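You operate a simulated robot arm through the tools that you are given. There is no shell and no other tool.

Carry out the task below with a simulated two-armed robot. There is one attempt and no reset: what you move stays moved.

JOB
Turn the bench air on, drain the filter bowl and set 5 bar.
Fine: shut the yellow vent lever and free the lock bar first, then go in that order; leave the blue drain lever shut. Where these are worked on the way, their far stop is far enough and under half their travel is too little: blue drain lever.

The check looks at the end state, three seconds after you hand in, the way a careful person would. Anything else that was tipped, shoved, dropped, spilled or broken makes it a failure.

ROBOT AND FRAMES
Two 7-joint arms with fingered hands on one trunk that stands fixed in place. Base frame: the origin is at the foot of the trunk, x ahead of it, y to its left, z up. Readings come in m, degrees, newtons and seconds.
The left shoulder is at [0.04, 0.146, 1.305], the right one opposite. With the tool pointing down near the work surface each hand reaches from about 0.32 to 0.72 m from the base axis, measured 20 degrees to its own side. Payload 4 kg a hand.
The tool frame of a hand sits at the grasp point between the pads (the TCP): z along the fingers, y along the line on which they close. The tips reach 0.026 m beyond it. The gripper opens to 0.148 m. The gripper's body begins 0.073 m behind the TCP. The gripper is a hand of 3 fingers: y runs from the thumb to the fingers, the wrist lies at [0, 0, -0.224] in the tool frame.
Orientation is that of the tool frame in the base frame, as [roll, pitch, yaw] about the fixed x, y, z axes, in that order (R = Rz(yaw) Ry(pitch) Rx(roll)). With the fingers straight down and closing along the base's y, the tool's x points along the base's -x, its y along +y and its z along -z.

CONTROLS
- The arms move only by the tool jog_arm. It takes "left_plan", "right_plan" or both (then of equal length, played together; a hand with none holds still); each is a list of rows, each a list of 6 numbers: the shift along the tool's x, y, z in units of 40 mm (1.0 is 40 mm), then the turn, a rotation vector about the tool's x, y, z in units of 5 degrees (1.0 is 5 degrees). In form: [[x, y, z, rx, ry, rz], ...]. A call has 1 to 20 rows; each row shifts and turns the commanded pose from where the row before left it, along the tool's axes as they then stand. A call with a number of a shift or a turn outside -1 to 1 is refused whole. A row lasts 0.2 s, in which the tool goes at most 0.05 m and 8.6 degrees; a call with a longer step from one row to the next is refused whole. A pose out of reach is approached as far as the arm can. The call stops where the force on the tool passes 40 N (or 10 N more than at its start, if that is more) or the arm is blocked; 0.2 s more then pass. In this call time passes only in rows, and 0.2 s behind the last. It gives the time, the measured TCP pose, the force on the tool (base axes), the opening and the grip force at its end, in the units of the frame above (readings bear some noise), with the torque about the TCP (base axes, N m) and any sound that the robot's microphone picked up.
- Cameras (640 x 400 px; columns grow to the right, rows downward): "scene" is now at [0.1034, 0.0404, 1.5778]; the picture's right is [0.44, -0.90, 0.00], its down [-0.13, -0.06, -0.99] and it looks along [0.89, 0.43, -0.14] (base axes); focal length 214 px, centre (320, 200). "left" rides on the left gripper at [-0.068, -0.039, -0.09] in its tool frame; the picture's right is [0.50, -0.87, 0.00], its down [0.66, 0.38, -0.65] and it looks along [0.57, 0.33, 0.76] (tool axes); focal length 222 px, centre (320, 200). "right" rides on the right gripper at [0.068, -0.039, -0.09] in its tool frame; the picture's right is [0.50, 0.87, 0.00], its down [-0.66, 0.38, -0.65] and it looks along [-0.57, 0.33, 0.76] (tool axes); focal length 222 px, centre (320, 200). There is no depth. A picture from a camera that has moved, and an enlarged one, comes with that camera's place and axes in the base frame and with its lens.
- grab_frame(camera): a new picture of that camera. The clock stands still meanwhile.
- raise_lower(by): slides the trunk up (or, below 0, down) by that many m; the arms and the scene camera ride with it, the base frame stays. It gives what a move gives, with no picture.
- finger_targets(finger1, finger2, thumb_bend, hand): sets how far each is bent, from 0 (flat) to 100 (curled in); at 30 the hand is open as for a grip, at 70 the pads meet at the TCP. One left out holds its place. A second passes; each finger stops where it meets its share of the squeeze, and holds until it gets a number again. It is the only way to open and close the hand. It gives what a move gives, with no picture; readings hold the bend of each and the force on the fingers (four entries, about 0 where the hand has none), thumb and palm.
- pan_tilt(pan, tilt): turns the head with the scene camera to pan (to the left, within 86 degrees either way) and tilt (down, from -29 to 69), counted from straight ahead of the robot. It gives what a move gives.
- inspect(camera, box): a new picture of the part [left, top, right, bottom] of that camera's present view, enlarged. The clock stands still meanwhile.
- sign_off(): hands the job in; it is judged then, once.

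Nothing tells you positions but the pictures and the camera data. Unless the task says otherwise, let go and move clear before handing in.

The tools are called as name(argument=value, ...) on one line, values as JSON. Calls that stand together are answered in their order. jog_arm: Moves the arms, as the interface text tells. Its arguments: {"type":"object","properties":{"left_plan":{"type":"array","items":{"type":"array","items":{"type":"number"}}},"right_plan":{"type":"array","items":{"type":"array","items":{"type":"number"}}}},"required":[]} The other tools are called the same way: raise_lower (by) slides the trunk up or down; finger_targets (finger1, finger2, thumb_bend, hand) moves the fingers one by one; pan_tilt (pan, tilt) turns the head that bears the scene camera; grab_frame (camera) takes a picture; inspect (camera, box) takes an enlarged picture of a part of a camera's view; sign_off () hands the job in.

At the start:

```text
time_s: 0.0
left_position: [0.3353, 0.399, 1.5536]
left_orientation: [-180.0, 0.1, 179.8]
left_wrist_force: [0.7, -0.3, -0.2]
left_torque: [0.02, -0.03, -0.02]
left_finger_gap: 0.1479
left_gripper_force: 0.1
left_shape: jaw
left_bend: [30.0, 30.0, 30.0]
left_finger forces: [0.0, 0.0, 0.1, 0.0, 0.0, 0.1]
right_position: [0.3114, 0.0371, 1.5524]
right_orientation: [180.0, 0.0, -179.9]
right_wrist_force: [-0.3, -1.0, 0.0]
right_torque: [0.0, 0.05, 0.01]
right_finger_gap: 0.1478
right_gripper_force: 0.0
right_shape: jaw
right_bend: [30.0, 30.0, 30.0]
right_finger forces: [0.1, 0.0, 0.0, 0.0, 0.1, 0.0]
trunk travel left (down, up): [-0.475, 0.031]
head pan, tilt: [25.9, 8.3]
```

scene: 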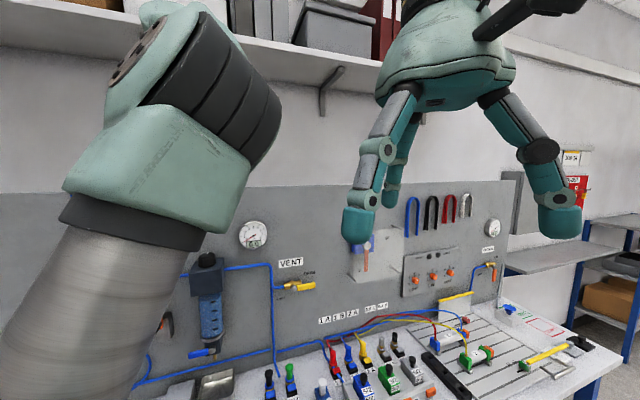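
right: 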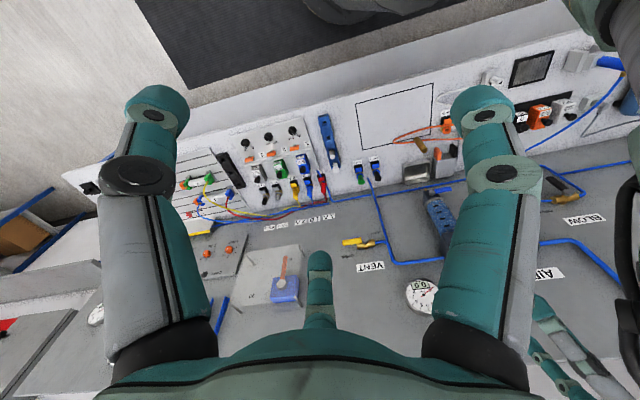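
left: 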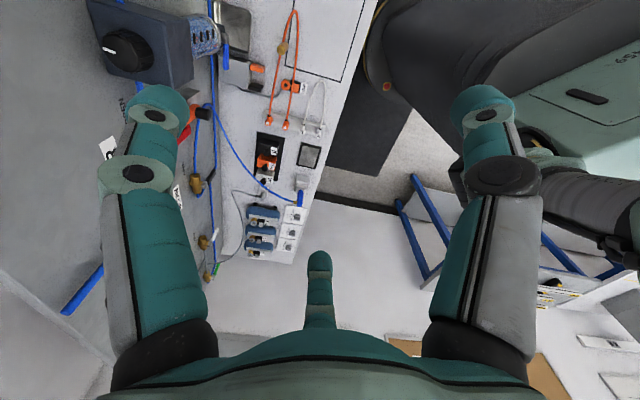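

I see a pneumatic bench with a back panel: filter bowl, vent lever, gauges and hoses. First I'll look around more carefully before moving anything.

pan_tilt(pan=45, tilt=25)

grab_frame(camera="scene")

inspect(camera="left", box=[80, 0, 340, 300])

inspect(camera="right", box=[320, 60, 640, 320])

```text
time_s: 0.8
left_position: [0.3361, 0.3995, 1.5529]
left_orientation: [180.0, 0.0, -179.9]
left_wrist_force: [-1.1, 0.0, 0.3]
left_torque: [0.02, -0.02, 0.01]
left_finger_gap: 0.1477
left_gripper_force: 0.0
left_shape: jaw
left_bend: [30.0, 30.0, 30.0]
left_finger forces: [0.0, 0.0, 0.1, 0.0, 0.1, 0.1]
right_position: [0.3108, 0.0368, 1.5514]
right_orientation: [180.0, 0.0, -180.0]
right_wrist_force: [0.3, -0.4, 0.5]
right_torque: [-0.02, -0.03, -0.03]
right_finger_gap: 0.1478
right_gripper_force: 0.1
right_shape: jaw
right_bend: [30.0, 30.0, 30.0]
right_finger forces: [0.0, 0.0, 0.0, 0.0, 0.1, 0.1]
trunk travel left (down, up): [-0.475, 0.031]
head pan, tilt: [45.0, 25.0]
```

```text
taken
camera scene: at [0.0852, 0.065, 1.5507], right [0.71, -0.71, 0.0], down [-0.3, -0.3, -0.91], along [0.64, 0.64, -0.42], focal length 214 px, centre (320, 200)
```

scene: 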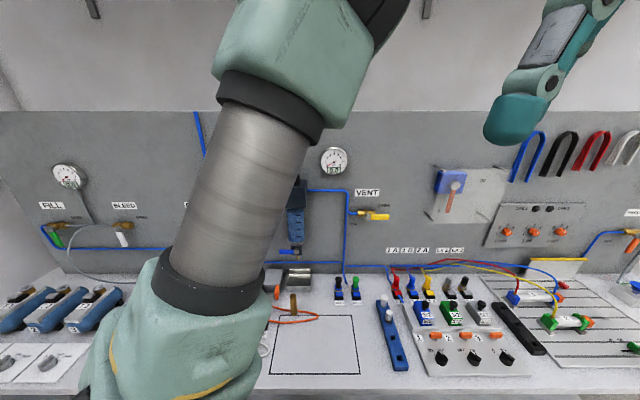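

```text
1.33 times, centred on (210, 150) of left
camera zoom: at [0.4015, 0.359, 1.6439], right [-0.5, -0.87, 0.0], down [-0.66, 0.38, 0.65], along [-0.57, 0.33, -0.76], focal length 296 px, centre (467, 267)
```

zoom: 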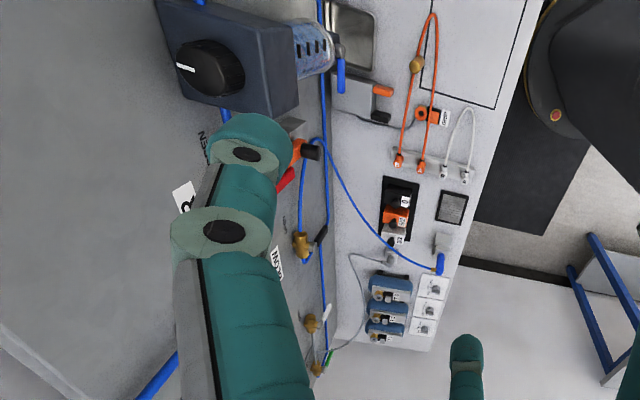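

```text
1.54 times, centred on (480, 190) of right
camera zoom: at [0.2441, -0.0027, 1.6433], right [-0.5, 0.87, 0.0], down [0.66, 0.38, 0.65], along [0.57, 0.33, -0.76], focal length 342 px, centre (74, 215)
```

zoom: 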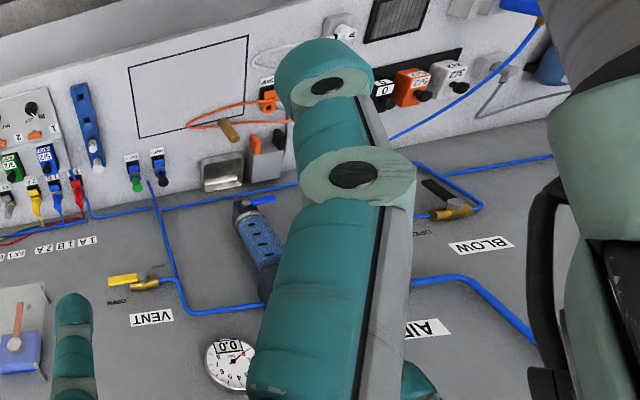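

The bench back panel appears to face me at about 45° to the left, roughly 0.8 m away. The left arm hides the regulator, so I'll move it aside to see.

jog_arm(left_plan=[[1, 0.6, 0, 0, 0, 0], [1, 0.6, 0, 0, 0, 0], [1, 0.6, 0, 0, 0, 0], [1, 0.6, 0, 0, 0, 0], [1, 0.6, 0, 0, 0, 0], [1, 0.6, 0, 0, 0, 0]])

grab_frame(camera="scene")

```text
time_s: 2.2
left_position: [0.0934, 0.5459, 1.5533]
left_orientation: [179.9, 0.1, 179.9]
left_wrist_force: [-1.0, 0.4, -0.4]
left_torque: [0.02, 0.03, 0.0]
left_finger_gap: 0.1477
left_gripper_force: 0.1
left_shape: jaw
left_bend: [30.0, 30.0, 30.0]
left_finger forces: [0.0, 0.0, 0.0, 0.0, 0.0, 0.0]
right_position: [0.3095, 0.0398, 1.5534]
right_orientation: [-179.8, 0.0, -179.9]
right_wrist_force: [-0.5, 0.2, -1.0]
right_torque: [-0.02, -0.01, -0.01]
right_finger_gap: 0.1477
right_gripper_force: 0.1
right_shape: jaw
right_bend: [30.0, 30.0, 30.0]
right_finger forces: [0.0, 0.0, 0.1, 0.0, 0.1, 0.0]
trunk travel left (down, up): [-0.475, 0.031]
head pan, tilt: [45.0, 25.0]
```

```text
taken
camera scene: at [0.0831, 0.067, 1.5507], right [0.71, -0.71, 0.0], down [-0.3, -0.3, -0.91], along [0.64, 0.64, -0.42], focal length 214 px, centre (320, 200)
```

scene: 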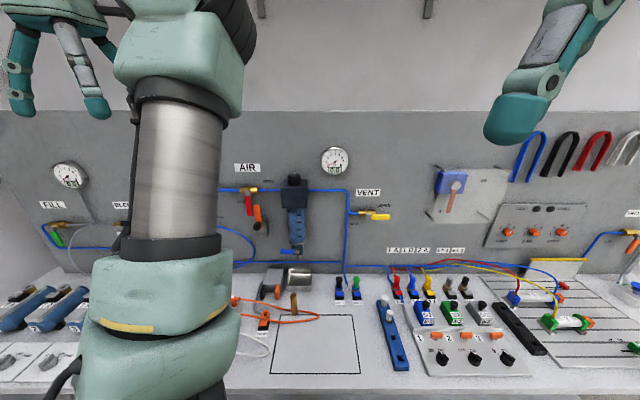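

The AIR valve (red lever, with an orange item beside it), the FRL unit and the VENT are now visible. I'll move the left arm a bit further and zoom in.

jog_arm(left_plan=[[1, 0.4, 0, 0, 0, 0], [1, 0.4, 0, 0, 0, 0], [1, 0.4, 0, 0, 0, 0]])

inspect(camera="scene", box=[200, 130, 420, 270])

inspect(camera="scene", box=[230, 160, 330, 260])

grab_frame(camera="right")

```text
time_s: 3.0
left_position: [-0.0262, 0.5937, 1.5512]
left_orientation: [179.9, 0.1, -180.0]
left_wrist_force: [-0.4, 0.0, 0.1]
left_torque: [-0.02, -0.04, -0.02]
left_finger_gap: 0.148
left_gripper_force: 0.1
left_shape: jaw
left_bend: [30.0, 30.0, 30.0]
left_finger forces: [0.0, 0.0, 0.0, 0.1, 0.0, 0.0]
right_position: [0.3085, 0.0378, 1.5533]
right_orientation: [-180.0, 0.2, 180.0]
right_wrist_force: [-0.1, 0.6, 0.0]
right_torque: [-0.01, -0.06, 0.03]
right_finger_gap: 0.1481
right_gripper_force: 0.1
right_shape: jaw
right_bend: [30.0, 30.0, 30.0]
right_finger forces: [0.1, 0.0, 0.0, 0.1, 0.0, 0.0]
trunk travel left (down, up): [-0.475, 0.031]
head pan, tilt: [45.0, 25.0]
```

```text
2.86 times, centred on (310, 200) of scene
camera zoom: at [0.0826, 0.0662, 1.5507], right [0.71, -0.71, 0.0], down [-0.3, -0.3, -0.91], along [0.64, 0.64, -0.42], focal length 613 px, centre (349, 200)
```

zoom: 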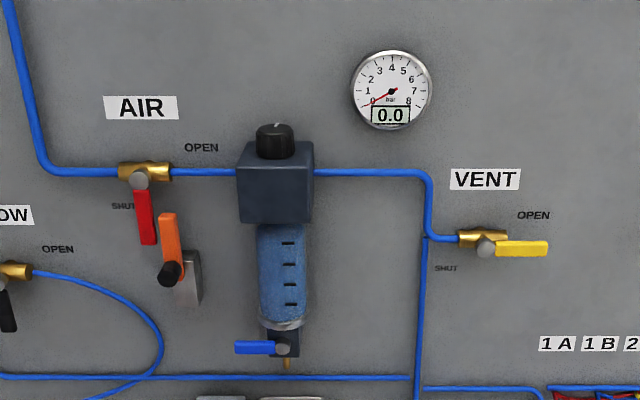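

```text
4.00 times, centred on (280, 210) of scene
camera zoom: at [0.0826, 0.0662, 1.5507], right [0.71, -0.71, 0.0], down [-0.3, -0.3, -0.91], along [0.64, 0.64, -0.42], focal length 858 px, centre (480, 160)
```

zoom: 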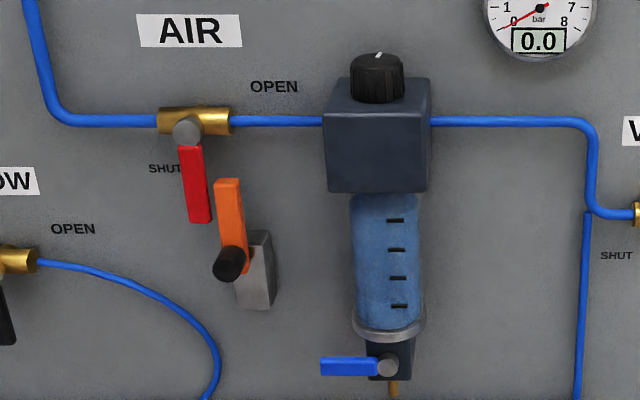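

```text
taken
camera right: at [0.2413, -0.0015, 1.6437], right [-0.5, 0.87, 0.0], down [0.65, 0.38, 0.65], along [0.57, 0.33, -0.76], focal length 222 px, centre (320, 200)
```

right: 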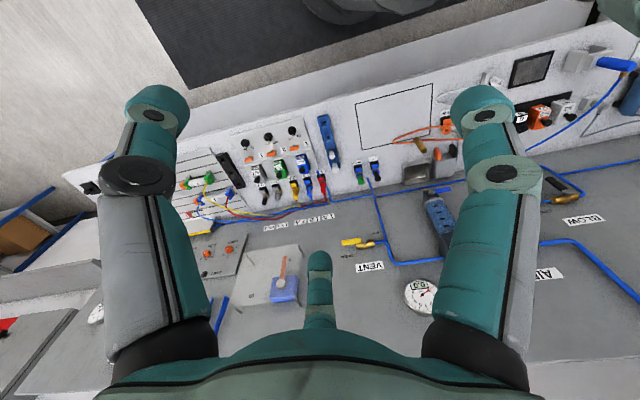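

The layout is now clear: the panel is at about u≈0.81 m along the 45° direction, with the red AIR lever down (shut), an orange lock bar beside it, the yellow VENT lever horizontal (open), the regulator knob on top of the filter and the blue drain lever at the bottom. I'll clear the right arm to the right and point the left hand at the panel for a closer look.

jog_arm(left_plan=[[0, 0, 0, 0, 0, -1], [0, 0, 0, 0, 0, -1], [0, 0, 0, 0, 0, -1], [0, 0, 0, 0, 0, -1], [0, 0, 0, 0, 0, -1], [0, 0, 0, 0, 0, -1], [0, 0, 0, 0, 0, -1], [0, 0, 0, 0, 0, -1], [0, 0, 0, 0, 0, -1], [0, 0, 0, 0, -1, 0], [0, 0, 0, 0, -1, 0], [0, 0, 0, 0, -1, 0], [0, 0, 0, 0, -1, 0], [0, 0, 0, 0, -1, 0], [0, 0, 0, 0, -1, 0], [0, 0, 0, 0, -1, 0], [0, 0, 0, 0, -1, 0], [0, 0, 0, 0, -1, 0]], right_plan=[[0, -1, 0, 0, 0, 0], [0, -1, 0, 0, 0, 0], [0, -1, 0, 0, 0, 0], [0, -1, 0, 0, 0, 0], [0, -1, 0, 0, 0, 0], [0, -1, 0, 0, 0, 0], [0, -1, 0, 0, 0, 0], [0, -1, 0, 0, 0, 0], [0, 0, 0, 0, 0, 0], [0, 0, 0, 0, 0, 0], [0, 0, 0, 0, 0, 0], [0, 0, 0, 0, 0, 0], [0, 0, 0, 0, 0, 0], [0, 0, 0, 0, 0, 0], [0, 0, 0, 0, 0, 0], [0, 0, 0, 0, 0, 0], [0, 0, 0, 0, 0, 0], [0, 0, 0, 0, 0, 0]])

grab_frame(camera="scene")

pan_tilt(pan=45, tilt=-15)

grab_frame(camera="scene")

```text
time_s: 6.8
left_position: [-0.0255, 0.591, 1.5529]
left_orientation: [179.9, 45.2, -135.0]
left_wrist_force: [0.5, 0.0, 0.3]
left_torque: [0.03, 0.03, 0.03]
left_finger_gap: 0.148
left_gripper_force: 0.1
left_shape: jaw
left_bend: [30.0, 30.0, 30.0]
left_finger forces: [0.0, 0.0, 0.0, 0.0, 0.0, 0.0]
right_position: [0.3176, -0.2781, 1.5432]
right_orientation: [180.0, 0.0, 180.0]
right_wrist_force: [0.2, 0.6, 0.1]
right_torque: [0.03, -0.03, 0.01]
right_finger_gap: 0.1479
right_gripper_force: 0.1
right_shape: jaw
right_bend: [30.0, 30.0, 30.0]
right_finger forces: [0.1, 0.1, 0.1, 0.1, 0.0, 0.1]
right hand out of reach, approached as far as the arm can: row 8
trunk travel left (down, up): [-0.475, 0.031]
head pan, tilt: [45.0, 25.0]
```

```text
taken
camera scene: at [0.0848, 0.0646, 1.5507], right [0.71, -0.71, 0.0], down [-0.3, -0.3, -0.91], along [0.64, 0.64, -0.42], focal length 214 px, centre (320, 200)
```

scene: 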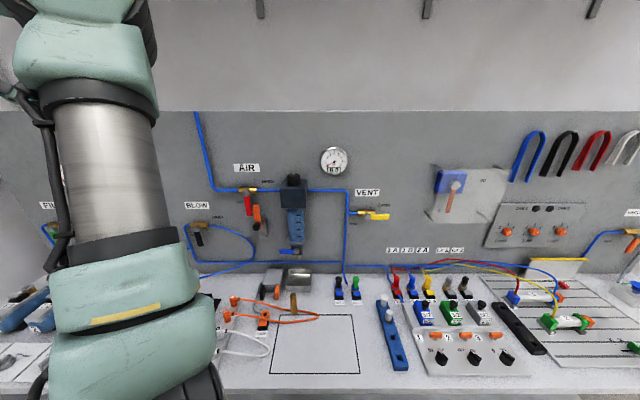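

```text
time_s: 7.9
left_position: [-0.0252, 0.5908, 1.5532]
left_orientation: [180.0, 44.9, -135.0]
left_wrist_force: [0.3, 0.7, -0.7]
left_torque: [-0.02, 0.0, 0.02]
left_finger_gap: 0.148
left_gripper_force: 0.1
left_shape: jaw
left_bend: [30.0, 30.0, 30.0]
left_finger forces: [0.0, 0.0, 0.0, 0.0, 0.0, 0.0]
right_position: [0.3174, -0.277, 1.5436]
right_orientation: [-180.0, 0.0, -179.9]
right_wrist_force: [-0.6, -0.1, 0.2]
right_torque: [0.01, -0.02, -0.01]
right_finger_gap: 0.1478
right_gripper_force: 0.0
right_shape: jaw
right_bend: [30.0, 30.0, 30.0]
right_finger forces: [0.0, 0.0, 0.0, 0.0, 0.1, 0.1]
trunk travel left (down, up): [-0.475, 0.031]
head pan, tilt: [45.0, -15.0]
```

```text
taken
camera scene: at [0.0768, 0.0568, 1.6134], right [0.71, -0.71, 0.0], down [0.18, 0.18, -0.97], along [0.68, 0.68, 0.26], focal length 214 px, centre (320, 200)
```

scene: 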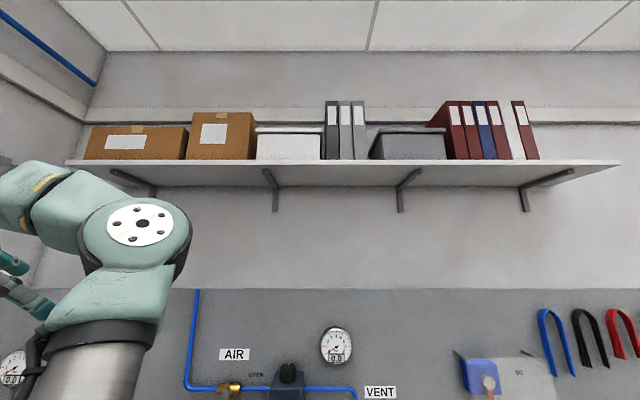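

The shelf is well away from the work. I'll finish pitching the left hand to point at the panel and move it in front of the AIR valve for a close look at the lock bar.

jog_arm(left_plan=[[0, 0, 0, 0, -1, 0], [0, 0, 0, 0, -1, 0], [0, 0, 0, 0, -1, 0], [0, 0, 0, 0, -1, 0], [0, 0, 0, 0, -1, 0], [0, 0, 0, 0, -1, 0], [0, 0, 0, 0, -1, 0], [0, 0, 0, 0, -1, 0], [0, 0, 0, 0, -1, 0], [0.75, -0.59, 0.45, 0, 0, 0], [0.75, -0.59, 0.45, 0, 0, 0], [0.75, -0.59, 0.45, 0, 0, 0], [0.75, -0.59, 0.45, 0, 0, 0], [0.75, -0.59, 0.45, 0, 0, 0], [0.75, -0.59, 0.45, 0, 0, 0], [0.75, -0.59, 0.45, 0, 0, 0], [0.75, -0.59, 0.45, 0, 0, 0]])

grab_frame(camera="left")

pan_tilt(pan=45, tilt=25)

grab_frame(camera="scene")

```text
time_s: 11.5
left_position: [0.1881, 0.6419, 1.3423]
left_orientation: [133.6, 89.9, 178.6]
left_wrist_force: [0.4, 0.8, 0.1]
left_torque: [0.01, 0.0, -0.02]
left_finger_gap: 0.1481
left_gripper_force: 0.0
left_shape: jaw
left_bend: [30.0, 30.0, 30.0]
left_finger forces: [0.0, 0.0, 0.0, 0.0, 0.0, 0.0]
left hand out of reach, approached as far as the arm can: row 13, 14, 15, 16, 17
right_position: [0.3184, -0.2765, 1.5428]
right_orientation: [-180.0, -0.1, -179.9]
right_wrist_force: [-0.4, -0.4, 0.5]
right_torque: [-0.03, 0.02, 0.0]
right_finger_gap: 0.1478
right_gripper_force: 0.0
right_shape: jaw
right_bend: [30.0, 30.0, 30.0]
right_finger forces: [0.0, 0.1, 0.0, 0.0, 0.0, 0.0]
trunk travel left (down, up): [-0.475, 0.031]
head pan, tilt: [45.0, -15.0]
```

```text
taken
camera left: at [0.1509, 0.5501, 1.4109], right [0.61, -0.61, -0.5], down [-0.73, -0.19, -0.65], along [0.3, 0.77, -0.57], focal length 222 px, centre (320, 200)
```

left: 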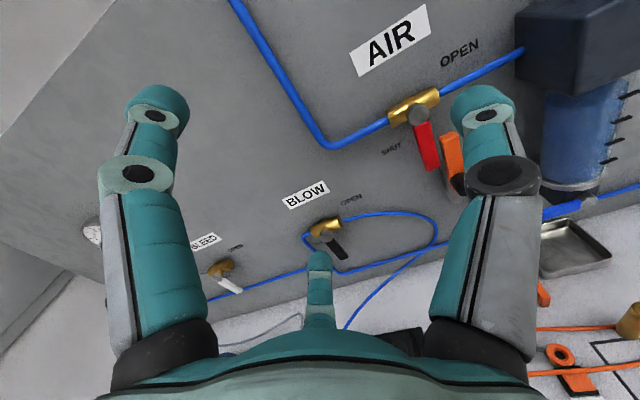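

```text
time_s: 12.6
left_position: [0.1866, 0.6405, 1.3445]
left_orientation: [-157.3, 90.0, -112.1]
left_wrist_force: [0.1, -0.5, 0.2]
left_torque: [-0.01, -0.04, 0.0]
left_finger_gap: 0.1478
left_gripper_force: 0.2
left_shape: jaw
left_bend: [30.0, 30.0, 30.0]
left_finger forces: [0.1, 0.0, 0.0, 0.0, 0.1, 0.0]
right_position: [0.317, -0.2774, 1.5434]
right_orientation: [180.0, 0.0, -180.0]
right_wrist_force: [0.1, -0.4, 0.4]
right_torque: [0.02, -0.01, -0.01]
right_finger_gap: 0.1479
right_gripper_force: 0.0
right_shape: jaw
right_bend: [30.0, 30.0, 30.0]
right_finger forces: [0.0, 0.0, 0.1, 0.1, 0.1, 0.0]
trunk travel left (down, up): [-0.475, 0.031]
head pan, tilt: [45.0, 25.0]
```

```text
taken
camera scene: at [0.0848, 0.0649, 1.5508], right [0.71, -0.71, 0.0], down [-0.3, -0.3, -0.91], along [0.64, 0.64, -0.42], focal length 214 px, centre (320, 200)
```

scene: 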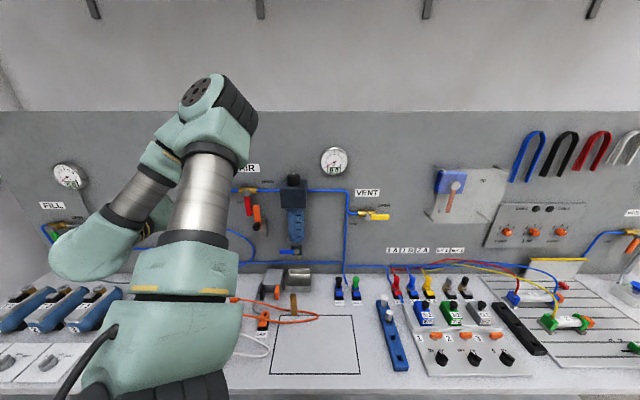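

The arm stopped near its inner reach limit; from here the left camera sees the AIR valve and lock bar. I'll zoom in on both.

inspect(camera="left", box=[370, 70, 530, 220])

inspect(camera="scene", box=[235, 180, 275, 240])

inspect(camera="scene", box=[265, 225, 325, 270])

inspect(camera="scene", box=[270, 160, 320, 200])

```text
2.67 times, centred on (450, 145) of left
camera zoom: at [0.1485, 0.549, 1.4123], right [0.61, -0.61, -0.5], down [-0.73, -0.19, -0.66], along [0.3, 0.77, -0.57], focal length 592 px, centre (-27, 347)
```

zoom: 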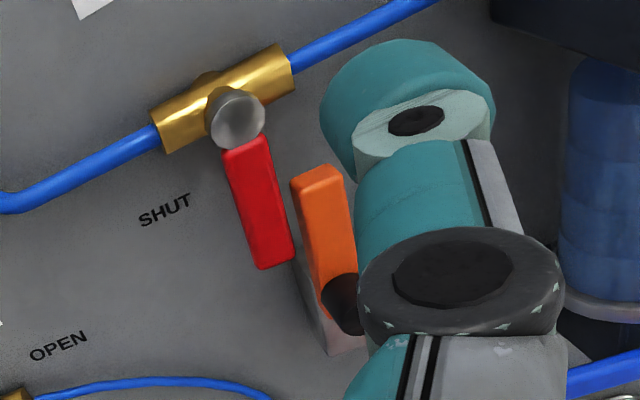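

```text
6.67 times, centred on (255, 210) of scene
camera zoom: at [0.0848, 0.0649, 1.5508], right [0.71, -0.71, 0.0], down [-0.3, -0.3, -0.91], along [0.64, 0.64, -0.42], focal length 1430 px, centre (753, 133)
```

zoom: 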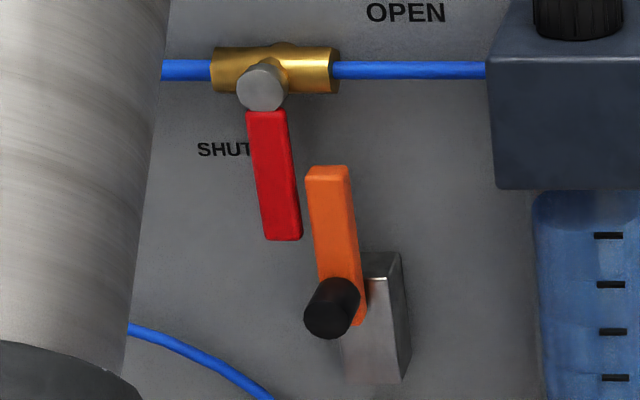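

```text
8.89 times, centred on (295, 248) of scene
camera zoom: at [0.0848, 0.0649, 1.5508], right [0.71, -0.71, 0.0], down [-0.3, -0.3, -0.91], along [0.64, 0.64, -0.42], focal length 1906 px, centre (542, -222)
```

zoom: 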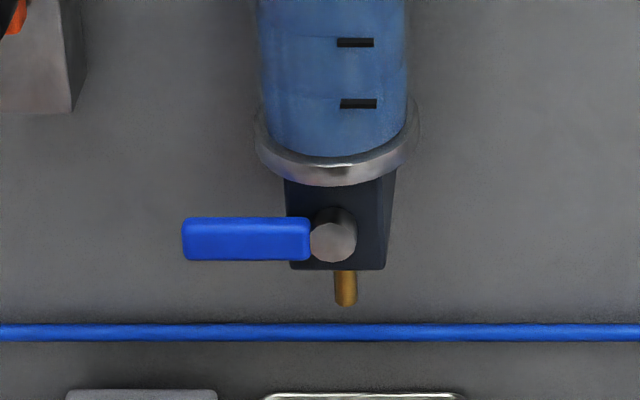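

```text
10.00 times, centred on (295, 180) of scene
camera zoom: at [0.0848, 0.0649, 1.5508], right [0.71, -0.71, 0.0], down [-0.3, -0.3, -0.91], along [0.64, 0.64, -0.42], focal length 2145 px, centre (570, 400)
```

zoom: 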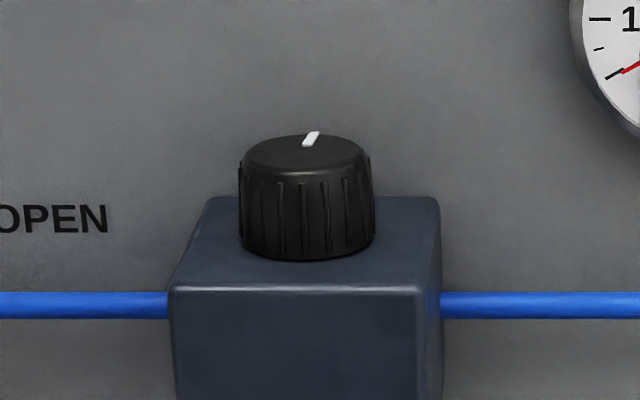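

The lock bar looks like an orange bar with a black knob on a bracket, possibly a slide or a pivot. The vent comes first: I'll pinch the left fingers into a pusher and raise the hand for a safe traverse above the regulator.

finger_targets(hand="left", finger1=70, finger2=70, thumb_bend=70)

jog_arm(left_plan=[[-0.7, 0, 0.9, 0, 0, 0], [-0.7, 0, 0.9, 0, 0, 0], [-0.7, 0, 0.9, 0, 0, 0]])

grab_frame(camera="left")

grab_frame(camera="scene")

```text
time_s: 13.6
left_position: [0.1867, 0.6409, 1.3442]
left_orientation: [-133.4, 89.9, -88.4]
left_wrist_force: [-0.1, -0.4, 0.1]
left_torque: [0.04, 0.0, 0.01]
left_finger_gap: 0.0003
left_gripper_force: 0.1
left_shape: fingers
left_bend: [69.0, 69.0, 70.0]
left_finger forces: [0.0, 0.0, 0.1, 0.0, 0.1, 0.1]
right_position: [0.3174, -0.2787, 1.5434]
right_orientation: [-180.0, 0.1, 180.0]
right_wrist_force: [0.7, 0.3, 0.4]
right_torque: [0.02, 0.01, -0.04]
right_finger_gap: 0.1478
right_gripper_force: 0.0
right_shape: jaw
right_bend: [30.0, 30.0, 30.0]
right_finger forces: [0.1, 0.0, 0.1, 0.0, 0.0, 0.0]
trunk travel left (down, up): [-0.475, 0.031]
head pan, tilt: [45.0, 25.0]
```

```text
time_s: 14.4
left_position: [0.2624, 0.7174, 1.4287]
left_orientation: [4.9, 89.9, 49.9]
left_wrist_force: [-0.7, -0.9, -0.2]
left_torque: [0.0, -0.02, -0.01]
left_finger_gap: 0.0005
left_gripper_force: 0.2
left_shape: fingers
left_bend: [69.0, 69.0, 70.0]
left_finger forces: [0.0, 0.0, 0.0, 0.0, 0.0, 0.0]
right_position: [0.3159, -0.2775, 1.5449]
right_orientation: [-180.0, 0.2, -180.0]
right_wrist_force: [0.6, 0.0, -0.4]
right_torque: [-0.02, -0.01, -0.03]
right_finger_gap: 0.1479
right_gripper_force: 0.1
right_shape: jaw
right_bend: [30.0, 30.0, 30.0]
right_finger forces: [0.0, 0.0, 0.0, 0.0, 0.0, 0.1]
trunk travel left (down, up): [-0.475, 0.031]
head pan, tilt: [45.0, 25.0]
```

```text
taken
camera left: at [0.2245, 0.6248, 1.497], right [0.61, -0.61, -0.5], down [-0.73, -0.19, -0.66], along [0.3, 0.77, -0.56], focal length 222 px, centre (320, 200)
```

left: 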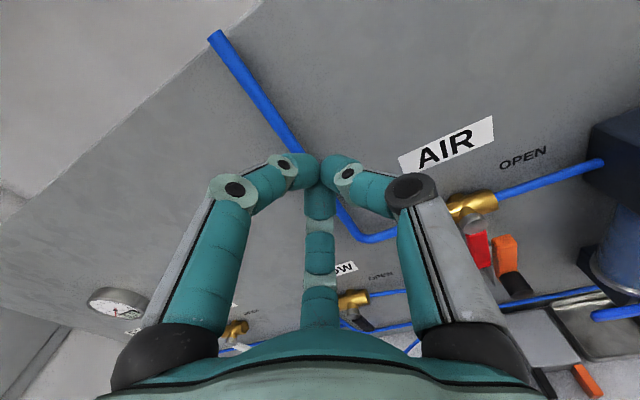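

```text
taken
camera scene: at [0.0836, 0.0651, 1.5508], right [0.71, -0.71, 0.0], down [-0.3, -0.3, -0.91], along [0.64, 0.64, -0.42], focal length 214 px, centre (320, 200)
```

scene: 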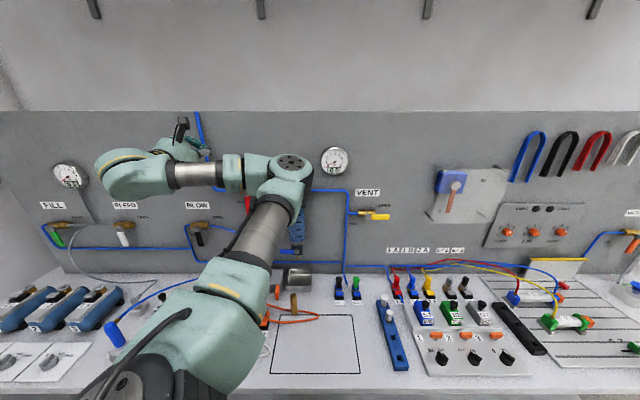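

The move began from the measured pose, so control is predictable. I'll traverse right above the regulator to the vent lever side.

jog_arm(left_plan=[[-0.2, -1, 0, 0, 0, 0], [-0.2, -1, 0, 0, 0, 0], [0, -1, 0, 0, 0, 0], [0, -1, 0, 0, 0, 0], [0, -1, 0, 0, 0, 0], [0, -1, 0, 0, 0, 0], [0, -1, 0, 0, 0, 0], [0, -1, 0, 0, 0, 0], [0, -1, 0, 0, 0, 0], [0, -1, 0, 0, 0, 0], [0, -1, 0, 0, 0, 0], [0, -1, 0, 0, 0, 0], [0, -1, 0, 0, 0, 0], [0, -1, 0, 0, 0, 0]])

grab_frame(camera="left")

grab_frame(camera="scene")

```text
time_s: 17.1
left_position: [0.562, 0.5276, 1.4435]
left_orientation: [40.2, 89.7, 85.7]
left_wrist_force: [-0.2, 0.3, 0.2]
left_torque: [0.0, -0.01, 0.02]
left_finger_gap: 0.0
left_gripper_force: 0.1
left_shape: fingers
left_bend: [70.0, 70.0, 70.0]
left_finger forces: [0.1, 0.0, 0.0, 0.0, 0.1, 0.0]
left hand out of reach, approached as far as the arm can: row 8, 9, 10, 11, 12, 13
right_position: [0.312, -0.2814, 1.5452]
right_orientation: [179.9, 0.2, -180.0]
right_wrist_force: [-1.6, -0.3, -0.3]
right_torque: [-0.01, 0.02, -0.05]
right_finger_gap: 0.1476
right_gripper_force: 0.1
right_shape: jaw
right_bend: [30.0, 30.0, 30.0]
right_finger forces: [0.0, 0.1, 0.0, 0.1, 0.1, 0.1]
trunk travel left (down, up): [-0.475, 0.031]
head pan, tilt: [45.0, 25.0]
stopped in row 13 (left hand): the force on the tool passed its limit at 55 N (the readings are from after the stop); the commanded pose is now the measured one
```

```text
taken
camera left: at [0.5262, 0.4352, 1.5115], right [0.62, -0.61, -0.5], down [-0.73, -0.2, -0.66], along [0.3, 0.77, -0.56], focal length 222 px, centre (320, 200)
```

left: 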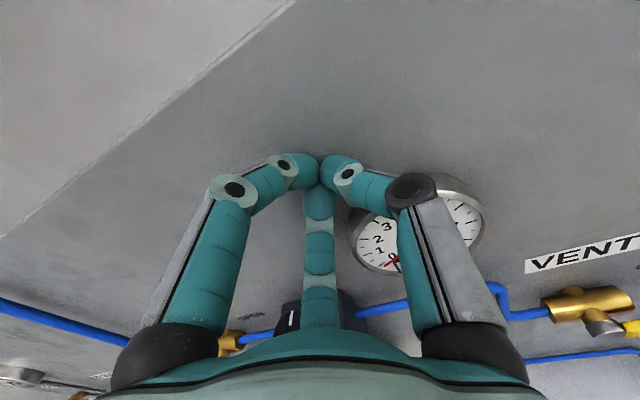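

```text
taken
camera scene: at [0.0806, 0.0608, 1.5511], right [0.71, -0.71, 0.0], down [-0.3, -0.3, -0.91], along [0.64, 0.64, -0.42], focal length 214 px, centre (320, 200)
```

scene: 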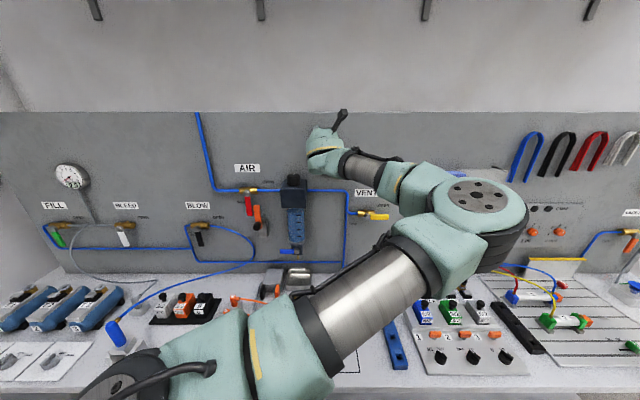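

The left arm hit its inner reach limit when going right and the fingertips drifted toward the panel until contact; nothing looks displaced. I'll back the left arm out to the left and use the right arm for the vent.

jog_arm(left_plan=[[0, 0.3, -0.9, 0, 0, 0], [0, 0.9, -0.5, 0, 0, 0], [0, 1, -0.2, 0, 0, 0], [0, 1, 0, 0, 0, 0], [0, 1, 0, 0, 0, 0], [0, 1, 0, 0, 0, 0], [0, 1, 0, 0, 0, 0], [0, 1, 0, 0, 0, 0]])

grab_frame(camera="scene")

```text
time_s: 18.9
left_position: [0.3133, 0.691, 1.4404]
left_orientation: [-165.7, 89.9, -120.3]
left_wrist_force: [-0.2, 1.0, 0.0]
left_torque: [0.01, 0.01, 0.0]
left_finger_gap: 0.0001
left_gripper_force: 0.1
left_shape: fingers
left_bend: [70.0, 70.0, 70.0]
left_finger forces: [0.1, 0.0, 0.1, 0.0, 0.1, 0.0]
right_position: [0.3154, -0.2751, 1.5448]
right_orientation: [-179.9, 0.1, 180.0]
right_wrist_force: [-0.2, -0.2, 0.7]
right_torque: [0.02, -0.02, -0.02]
right_finger_gap: 0.148
right_gripper_force: 0.0
right_shape: jaw
right_bend: [30.0, 30.0, 30.0]
right_finger forces: [0.0, 0.0, 0.0, 0.0, 0.1, 0.0]
trunk travel left (down, up): [-0.475, 0.031]
head pan, tilt: [45.0, 25.0]
```

```text
taken
camera scene: at [0.0832, 0.0674, 1.5507], right [0.71, -0.71, 0.0], down [-0.3, -0.3, -0.91], along [0.64, 0.64, -0.42], focal length 214 px, centre (320, 200)
```

scene: 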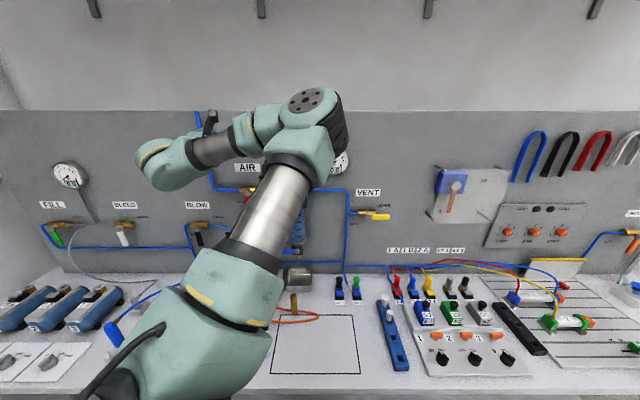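

The left arm is clear at v≈-0.27; I'll move it further left and bring the right arm round, turning its hand to face the panel near the vent.

jog_arm(left_plan=[[0, 1, 0, 0, 0, 0], [0, 1, 0, 0, 0, 0], [0, 1, 0, 0, 0, 0], [0, 1, 0, 0, 0, 0], [0, 0, 0, 0, 0, 0], [0, 0, 0, 0, 0, 0], [0, 0, 0, 0, 0, 0], [0, 0, 0, 0, 0, 0], [0, 0, 0, 0, 0, 0], [0, 0, 0, 0, 0, 0], [0, 0, 0, 0, 0, 0], [0, 0, 0, 0, 0, 0], [0, 0, 0, 0, 0, 0], [0, 0, 0, 0, 0, 0], [0, 0, 0, 0, 0, 0], [0, 0, 0, 0, 0, 0], [0, 0, 0, 0, 0, 0], [0, 0, 0, 0, 0, 0]], right_plan=[[-0.5, 0.5, 0, 0, 0, -1], [-0.5, 0.5, 0, 0, 0, -1], [-0.5, 0.5, 0, 0, 0, -1], [-0.5, 0.5, 0, 0, 0, -1], [-0.5, 0.5, 0, 0, 0, -1], [-0.5, 0.5, 0, 0, 0, -1], [-0.5, 0.5, 0, 0, 0, -1], [-0.5, 0.5, 0, 0, 0, -1], [-0.5, 0.5, 0, 0, 0, -1], [0, 0, 0, 0, -1, 0], [0, 0, 0, 0, -1, 0], [0, 0, 0, 0, -1, 0], [0, 0, 0, 0, -1, 0], [0, 0, 0, 0, -1, 0], [0, 0, 0, 0, -1, 0], [0, 0, 0, 0, -1, 0], [0, 0, 0, 0, -1, 0], [0, 0, 0, 0, -1, 0]])

finger_targets(hand="right", finger1=70, finger2=70, thumb_bend=70)

grab_frame(camera="scene")

grab_frame(camera="right")

```text
time_s: 22.7
left_position: [0.2027, 0.801, 1.4422]
left_orientation: [108.5, 89.8, 153.9]
left_wrist_force: [0.4, 0.0, 0.4]
left_torque: [0.03, 0.0, 0.01]
left_finger_gap: 0.0
left_gripper_force: 0.1
left_shape: fingers
left_bend: [70.0, 70.0, 70.0]
left_finger forces: [0.0, 0.0, 0.0, 0.0, 0.0, 0.0]
right_position: [0.4222, -0.053, 1.5438]
right_orientation: [179.8, 45.0, -135.2]
right_wrist_force: [0.5, -0.4, 0.9]
right_torque: [-0.01, 0.0, 0.0]
right_finger_gap: 0.1479
right_gripper_force: 0.2
right_shape: jaw
right_bend: [30.0, 30.0, 30.0]
right_finger forces: [0.0, 0.1, 0.0, 0.1, 0.0, 0.0]
trunk travel left (down, up): [-0.475, 0.031]
head pan, tilt: [45.0, 25.0]
```

```text
time_s: 23.7
left_position: [0.2023, 0.8021, 1.4421]
left_orientation: [123.0, 89.8, 168.4]
left_wrist_force: [0.6, 0.2, -1.2]
left_torque: [0.0, 0.0, -0.02]
left_finger_gap: 0.0
left_gripper_force: 0.0
left_shape: fingers
left_bend: [70.0, 70.0, 70.0]
left_finger forces: [0.1, 0.0, 0.0, 0.0, 0.0, 0.0]
right_position: [0.4235, -0.0525, 1.5431]
right_orientation: [180.0, 45.0, -134.9]
right_wrist_force: [-0.4, 1.6, 0.1]
right_torque: [0.02, -0.02, 0.0]
right_finger_gap: 0.0003
right_gripper_force: 0.1
right_shape: fingers
right_bend: [69.0, 69.0, 70.0]
right_finger forces: [0.1, 0.0, 0.0, 0.0, 0.0, 0.0]
trunk travel left (down, up): [-0.475, 0.031]
head pan, tilt: [45.0, 25.0]
```

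```text
taken
camera scene: at [0.0851, 0.0653, 1.5506], right [0.71, -0.71, 0.0], down [-0.3, -0.3, -0.91], along [0.64, 0.64, -0.42], focal length 214 px, centre (320, 200)
```

scene: 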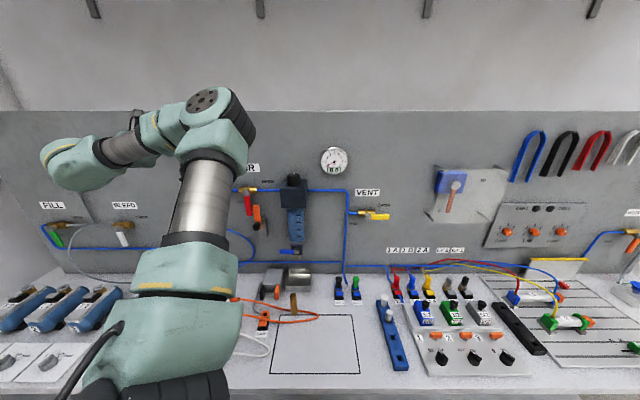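

```text
taken
camera right: at [0.372, -0.1592, 1.5597], right [-0.86, 0.36, -0.35], down [-0.27, 0.27, 0.93], along [0.43, 0.89, -0.14], focal length 222 px, centre (320, 200)
```

right: 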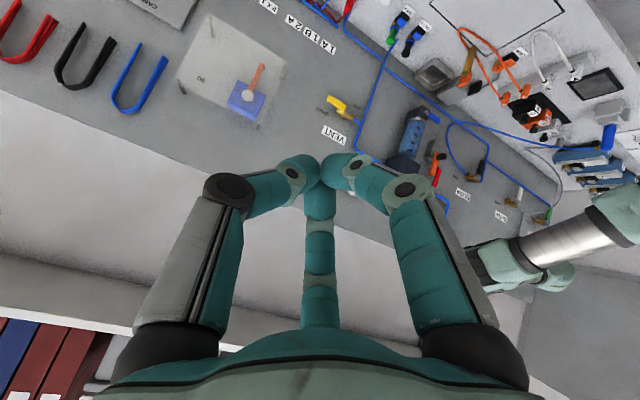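

The right hand is pinched and pitched 45° toward the panel. I'll move it forward and down toward the vent and finish pitching to horizontal.

jog_arm(right_plan=[[0, 0.2, 1, 0, 0, 0], [0, 0.2, 1, 0, 0, 0], [0, 0.2, 1, 0, 0, 0], [0, 0.2, 1, 0, 0, 0], [0, 0.2, 1, 0, 0, 0], [0, 0.2, 1, 0, 0, 0], [0, 0.2, 1, 0, 0, 0], [0, 0.2, 1, 0, 0, 0], [0, 0, 0, 0, -1, 0], [0, 0, 0, 0, -1, 0], [0, 0, 0, 0, -1, 0], [0, 0, 0, 0, -1, 0], [0, 0, 0, 0, -1, 0], [0, 0, 0, 0, -1, 0], [0, 0, 0, 0, -1, 0], [0, 0, 0, 0, -1, 0], [0, 0, 0, 0, -1, 0]])

grab_frame(camera="scene")

grab_frame(camera="right")

```text
time_s: 27.3
left_position: [0.2035, 0.8015, 1.442]
left_orientation: [119.2, 89.9, 164.7]
left_wrist_force: [-0.7, 0.1, 0.8]
left_torque: [-0.01, -0.04, 0.0]
left_finger_gap: 0.0
left_gripper_force: 0.0
left_shape: fingers
left_bend: [70.0, 70.0, 70.0]
left_finger forces: [0.0, 0.1, 0.1, 0.1, 0.0, 0.1]
right_position: [0.5362, 0.153, 1.3186]
right_orientation: [-180.0, 72.6, -134.9]
right_wrist_force: [-0.2, -0.2, 0.0]
right_torque: [0.02, 0.0, 0.01]
right_finger_gap: 0.0003
right_gripper_force: 0.1
right_shape: fingers
right_bend: [69.0, 69.0, 70.0]
right_finger forces: [0.0, 0.1, 0.1, 0.0, 0.0, 0.1]
right hand out of reach, approached as far as the arm can: row 15, 16, 17
trunk travel left (down, up): [-0.475, 0.031]
head pan, tilt: [45.0, 25.0]
```

```text
taken
camera scene: at [0.0846, 0.0651, 1.5507], right [0.71, -0.71, 0.0], down [-0.3, -0.3, -0.91], along [0.64, 0.64, -0.42], focal length 214 px, centre (320, 200)
```

scene: 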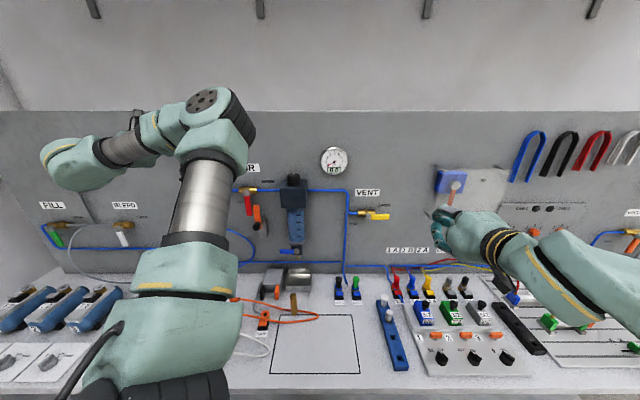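

```text
taken
camera right: at [0.49, 0.0493, 1.2802], right [-0.72, 0.51, -0.48], down [-0.57, -0.03, 0.82], along [0.4, 0.86, 0.31], focal length 222 px, centre (320, 200)
```

right: 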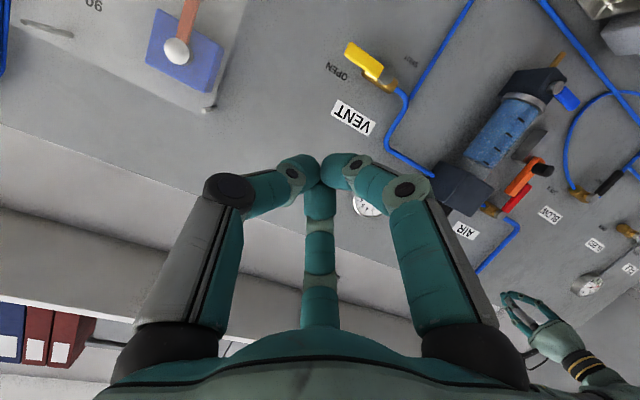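

The right hand is now facing the panel, about 17° below horizontal, and I've located the vent lever tip at about (u 0.762, v 0.255, z 1.179). I'll advance to just above and in front of it.

jog_arm(right_plan=[[0, 0.13, 0.93, 0, 0, 0], [0, 0.13, 0.93, 0, 0, 0], [0, 0.13, 0.93, 0, 0, 0], [0, 0.13, 0.93, 0, 0, 0], [0, 0.13, 0.93, 0, 0, 0], [0, 0.13, 0.93, 0, 0, 0]])

grab_frame(camera="scene")

grab_frame(camera="right")

inspect(camera="scene", box=[330, 160, 450, 260])

```text
time_s: 28.7
left_position: [0.203, 0.8037, 1.4401]
left_orientation: [155.3, 89.8, -159.3]
left_wrist_force: [-0.3, -0.3, 0.6]
left_torque: [0.01, -0.06, 0.0]
left_finger_gap: 0.0
left_gripper_force: 0.0
left_shape: fingers
left_bend: [70.0, 70.0, 70.0]
left_finger forces: [0.1, 0.1, 0.1, 0.1, 0.0, 0.0]
right_position: [0.6632, 0.3286, 1.2484]
right_orientation: [-179.8, 72.3, -134.7]
right_wrist_force: [-0.1, 0.7, -0.3]
right_torque: [0.0, -0.02, 0.0]
right_finger_gap: 0.0001
right_gripper_force: 0.0
right_shape: fingers
right_bend: [69.0, 69.0, 70.0]
right_finger forces: [0.0, 0.0, 0.0, 0.0, 0.0, 0.0]
trunk travel left (down, up): [-0.475, 0.031]
head pan, tilt: [45.0, 25.0]
```

```text
taken
camera scene: at [0.0849, 0.0674, 1.5506], right [0.71, -0.71, 0.0], down [-0.3, -0.3, -0.91], along [0.64, 0.64, -0.42], focal length 214 px, centre (320, 200)
```

scene: 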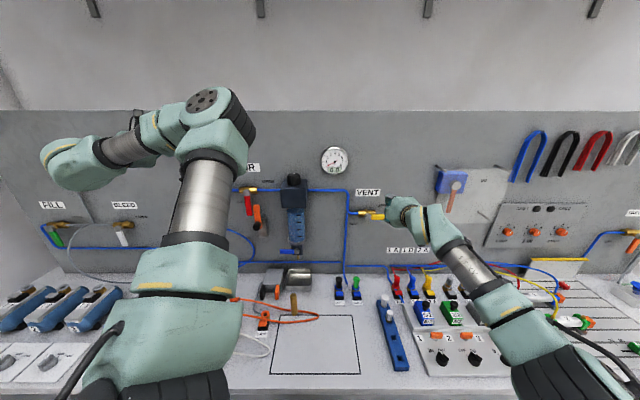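

```text
taken
camera right: at [0.6173, 0.2244, 1.2112], right [-0.72, 0.5, -0.48], down [-0.57, -0.03, 0.82], along [0.4, 0.86, 0.31], focal length 222 px, centre (320, 200)
```

right: 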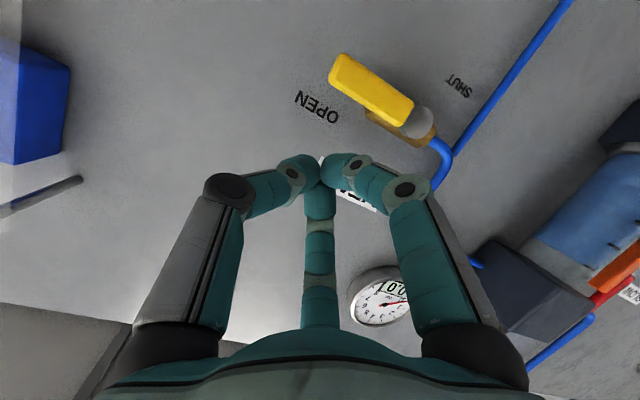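

```text
4.00 times, centred on (390, 210) of scene
camera zoom: at [0.0849, 0.0674, 1.5506], right [0.71, -0.71, 0.0], down [-0.3, -0.3, -0.91], along [0.64, 0.64, -0.42], focal length 858 px, centre (40, 160)
```

zoom: 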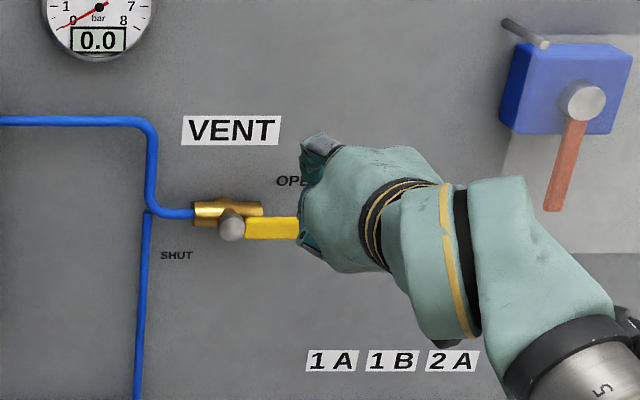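

The fingertips are in front of the lever, slightly above it. I'll advance past the lever's plane, still above it, and check.

jog_arm(right_plan=[[-0.1, 0, 0.6, 0, 0, 0], [-0.1, 0, 0.6, 0, 0, 0]])

grab_frame(camera="right")

inspect(camera="scene", box=[330, 160, 450, 260])

```text
time_s: 29.3
left_position: [0.2029, 0.8024, 1.4407]
left_orientation: [129.1, 89.9, 174.7]
left_wrist_force: [0.6, -0.6, 0.5]
left_torque: [0.03, 0.03, 0.02]
left_finger_gap: 0.0001
left_gripper_force: 0.1
left_shape: fingers
left_bend: [70.0, 70.0, 70.0]
left_finger forces: [0.0, 0.1, 0.1, 0.1, 0.1, 0.0]
right_position: [0.6717, 0.3345, 1.2465]
right_orientation: [180.0, 72.5, -134.9]
right_wrist_force: [0.9, 0.0, -0.6]
right_torque: [0.01, -0.01, 0.01]
right_finger_gap: 0.0
right_gripper_force: 0.1
right_shape: fingers
right_bend: [69.0, 69.0, 70.0]
right_finger forces: [0.0, 0.0, 0.0, 0.0, 0.0, 0.0]
right hand out of reach, approached as far as the arm can: row 1, 2
trunk travel left (down, up): [-0.475, 0.031]
head pan, tilt: [45.0, 25.0]
```

```text
taken
camera right: at [0.6266, 0.2311, 1.2101], right [-0.72, 0.51, -0.48], down [-0.57, -0.03, 0.82], along [0.4, 0.86, 0.31], focal length 222 px, centre (320, 200)
```

right: 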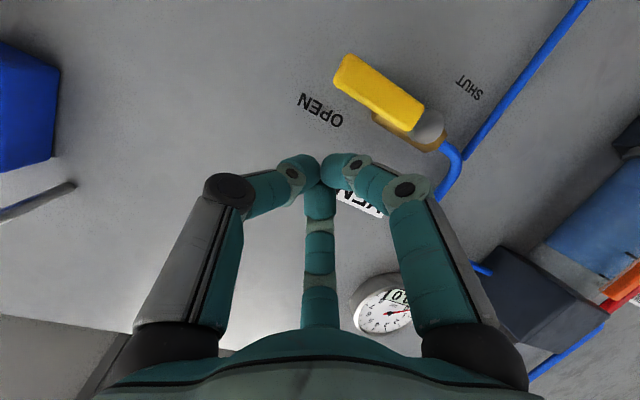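

```text
4.00 times, centred on (390, 210) of scene
camera zoom: at [0.0852, 0.0657, 1.5506], right [0.71, -0.71, 0.0], down [-0.3, -0.3, -0.91], along [0.64, 0.64, -0.42], focal length 858 px, centre (40, 160)
```

zoom: 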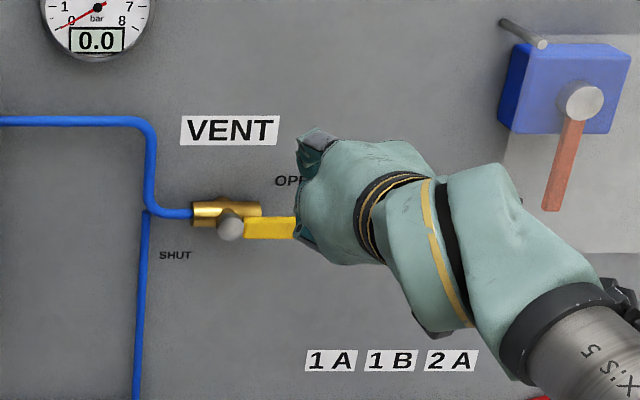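

The right arm stops about 3.5 cm short of the lever. I'll level the hand and try again to see how far it can go.

jog_arm(right_plan=[[0, 0, 0, 0, -1, 0], [0, 0, 0, 0, -1, 0], [0, 0, 0, 0, -1, 0], [0, 0, 0.5, 0, -0.5, 0], [0, 0, 0.5, 0, 0, 0], [0, 0, 0.5, 0, 0, 0]])

grab_frame(camera="scene")

```text
time_s: 30.7
left_position: [0.2028, 0.8025, 1.4413]
left_orientation: [123.2, 89.7, 168.7]
left_wrist_force: [-0.4, 0.0, -0.1]
left_torque: [-0.02, 0.03, 0.01]
left_finger_gap: 0.0
left_gripper_force: 0.1
left_shape: fingers
left_bend: [70.0, 70.0, 70.0]
left_finger forces: [0.0, 0.0, 0.1, 0.0, 0.1, 0.1]
right_position: [0.721, 0.3058, 1.2671]
right_orientation: [-176.6, 89.9, -131.6]
right_wrist_force: [0.1, 0.2, -0.2]
right_torque: [-0.02, 0.0, 0.01]
right_finger_gap: 0.0002
right_gripper_force: 0.1
right_shape: fingers
right_bend: [69.0, 69.0, 70.0]
right_finger forces: [0.0, 0.0, 0.0, 0.0, 0.1, 0.1]
right hand out of reach, approached as far as the arm can: row 2, 3, 4, 5, 6
trunk travel left (down, up): [-0.475, 0.031]
head pan, tilt: [45.0, 25.0]
```

```text
taken
camera scene: at [0.0853, 0.0653, 1.5506], right [0.71, -0.71, 0.0], down [-0.3, -0.3, -0.91], along [0.64, 0.64, -0.42], focal length 214 px, centre (320, 200)
```

scene: 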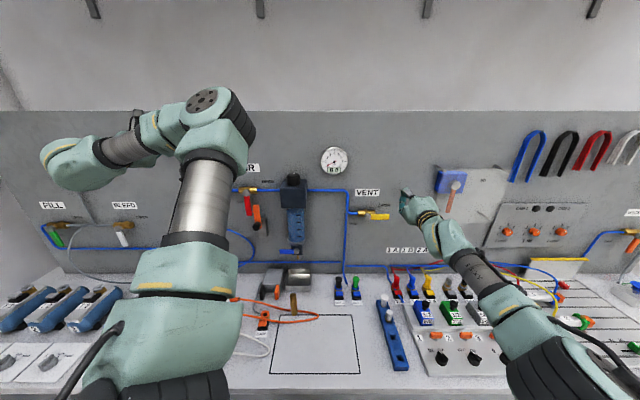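

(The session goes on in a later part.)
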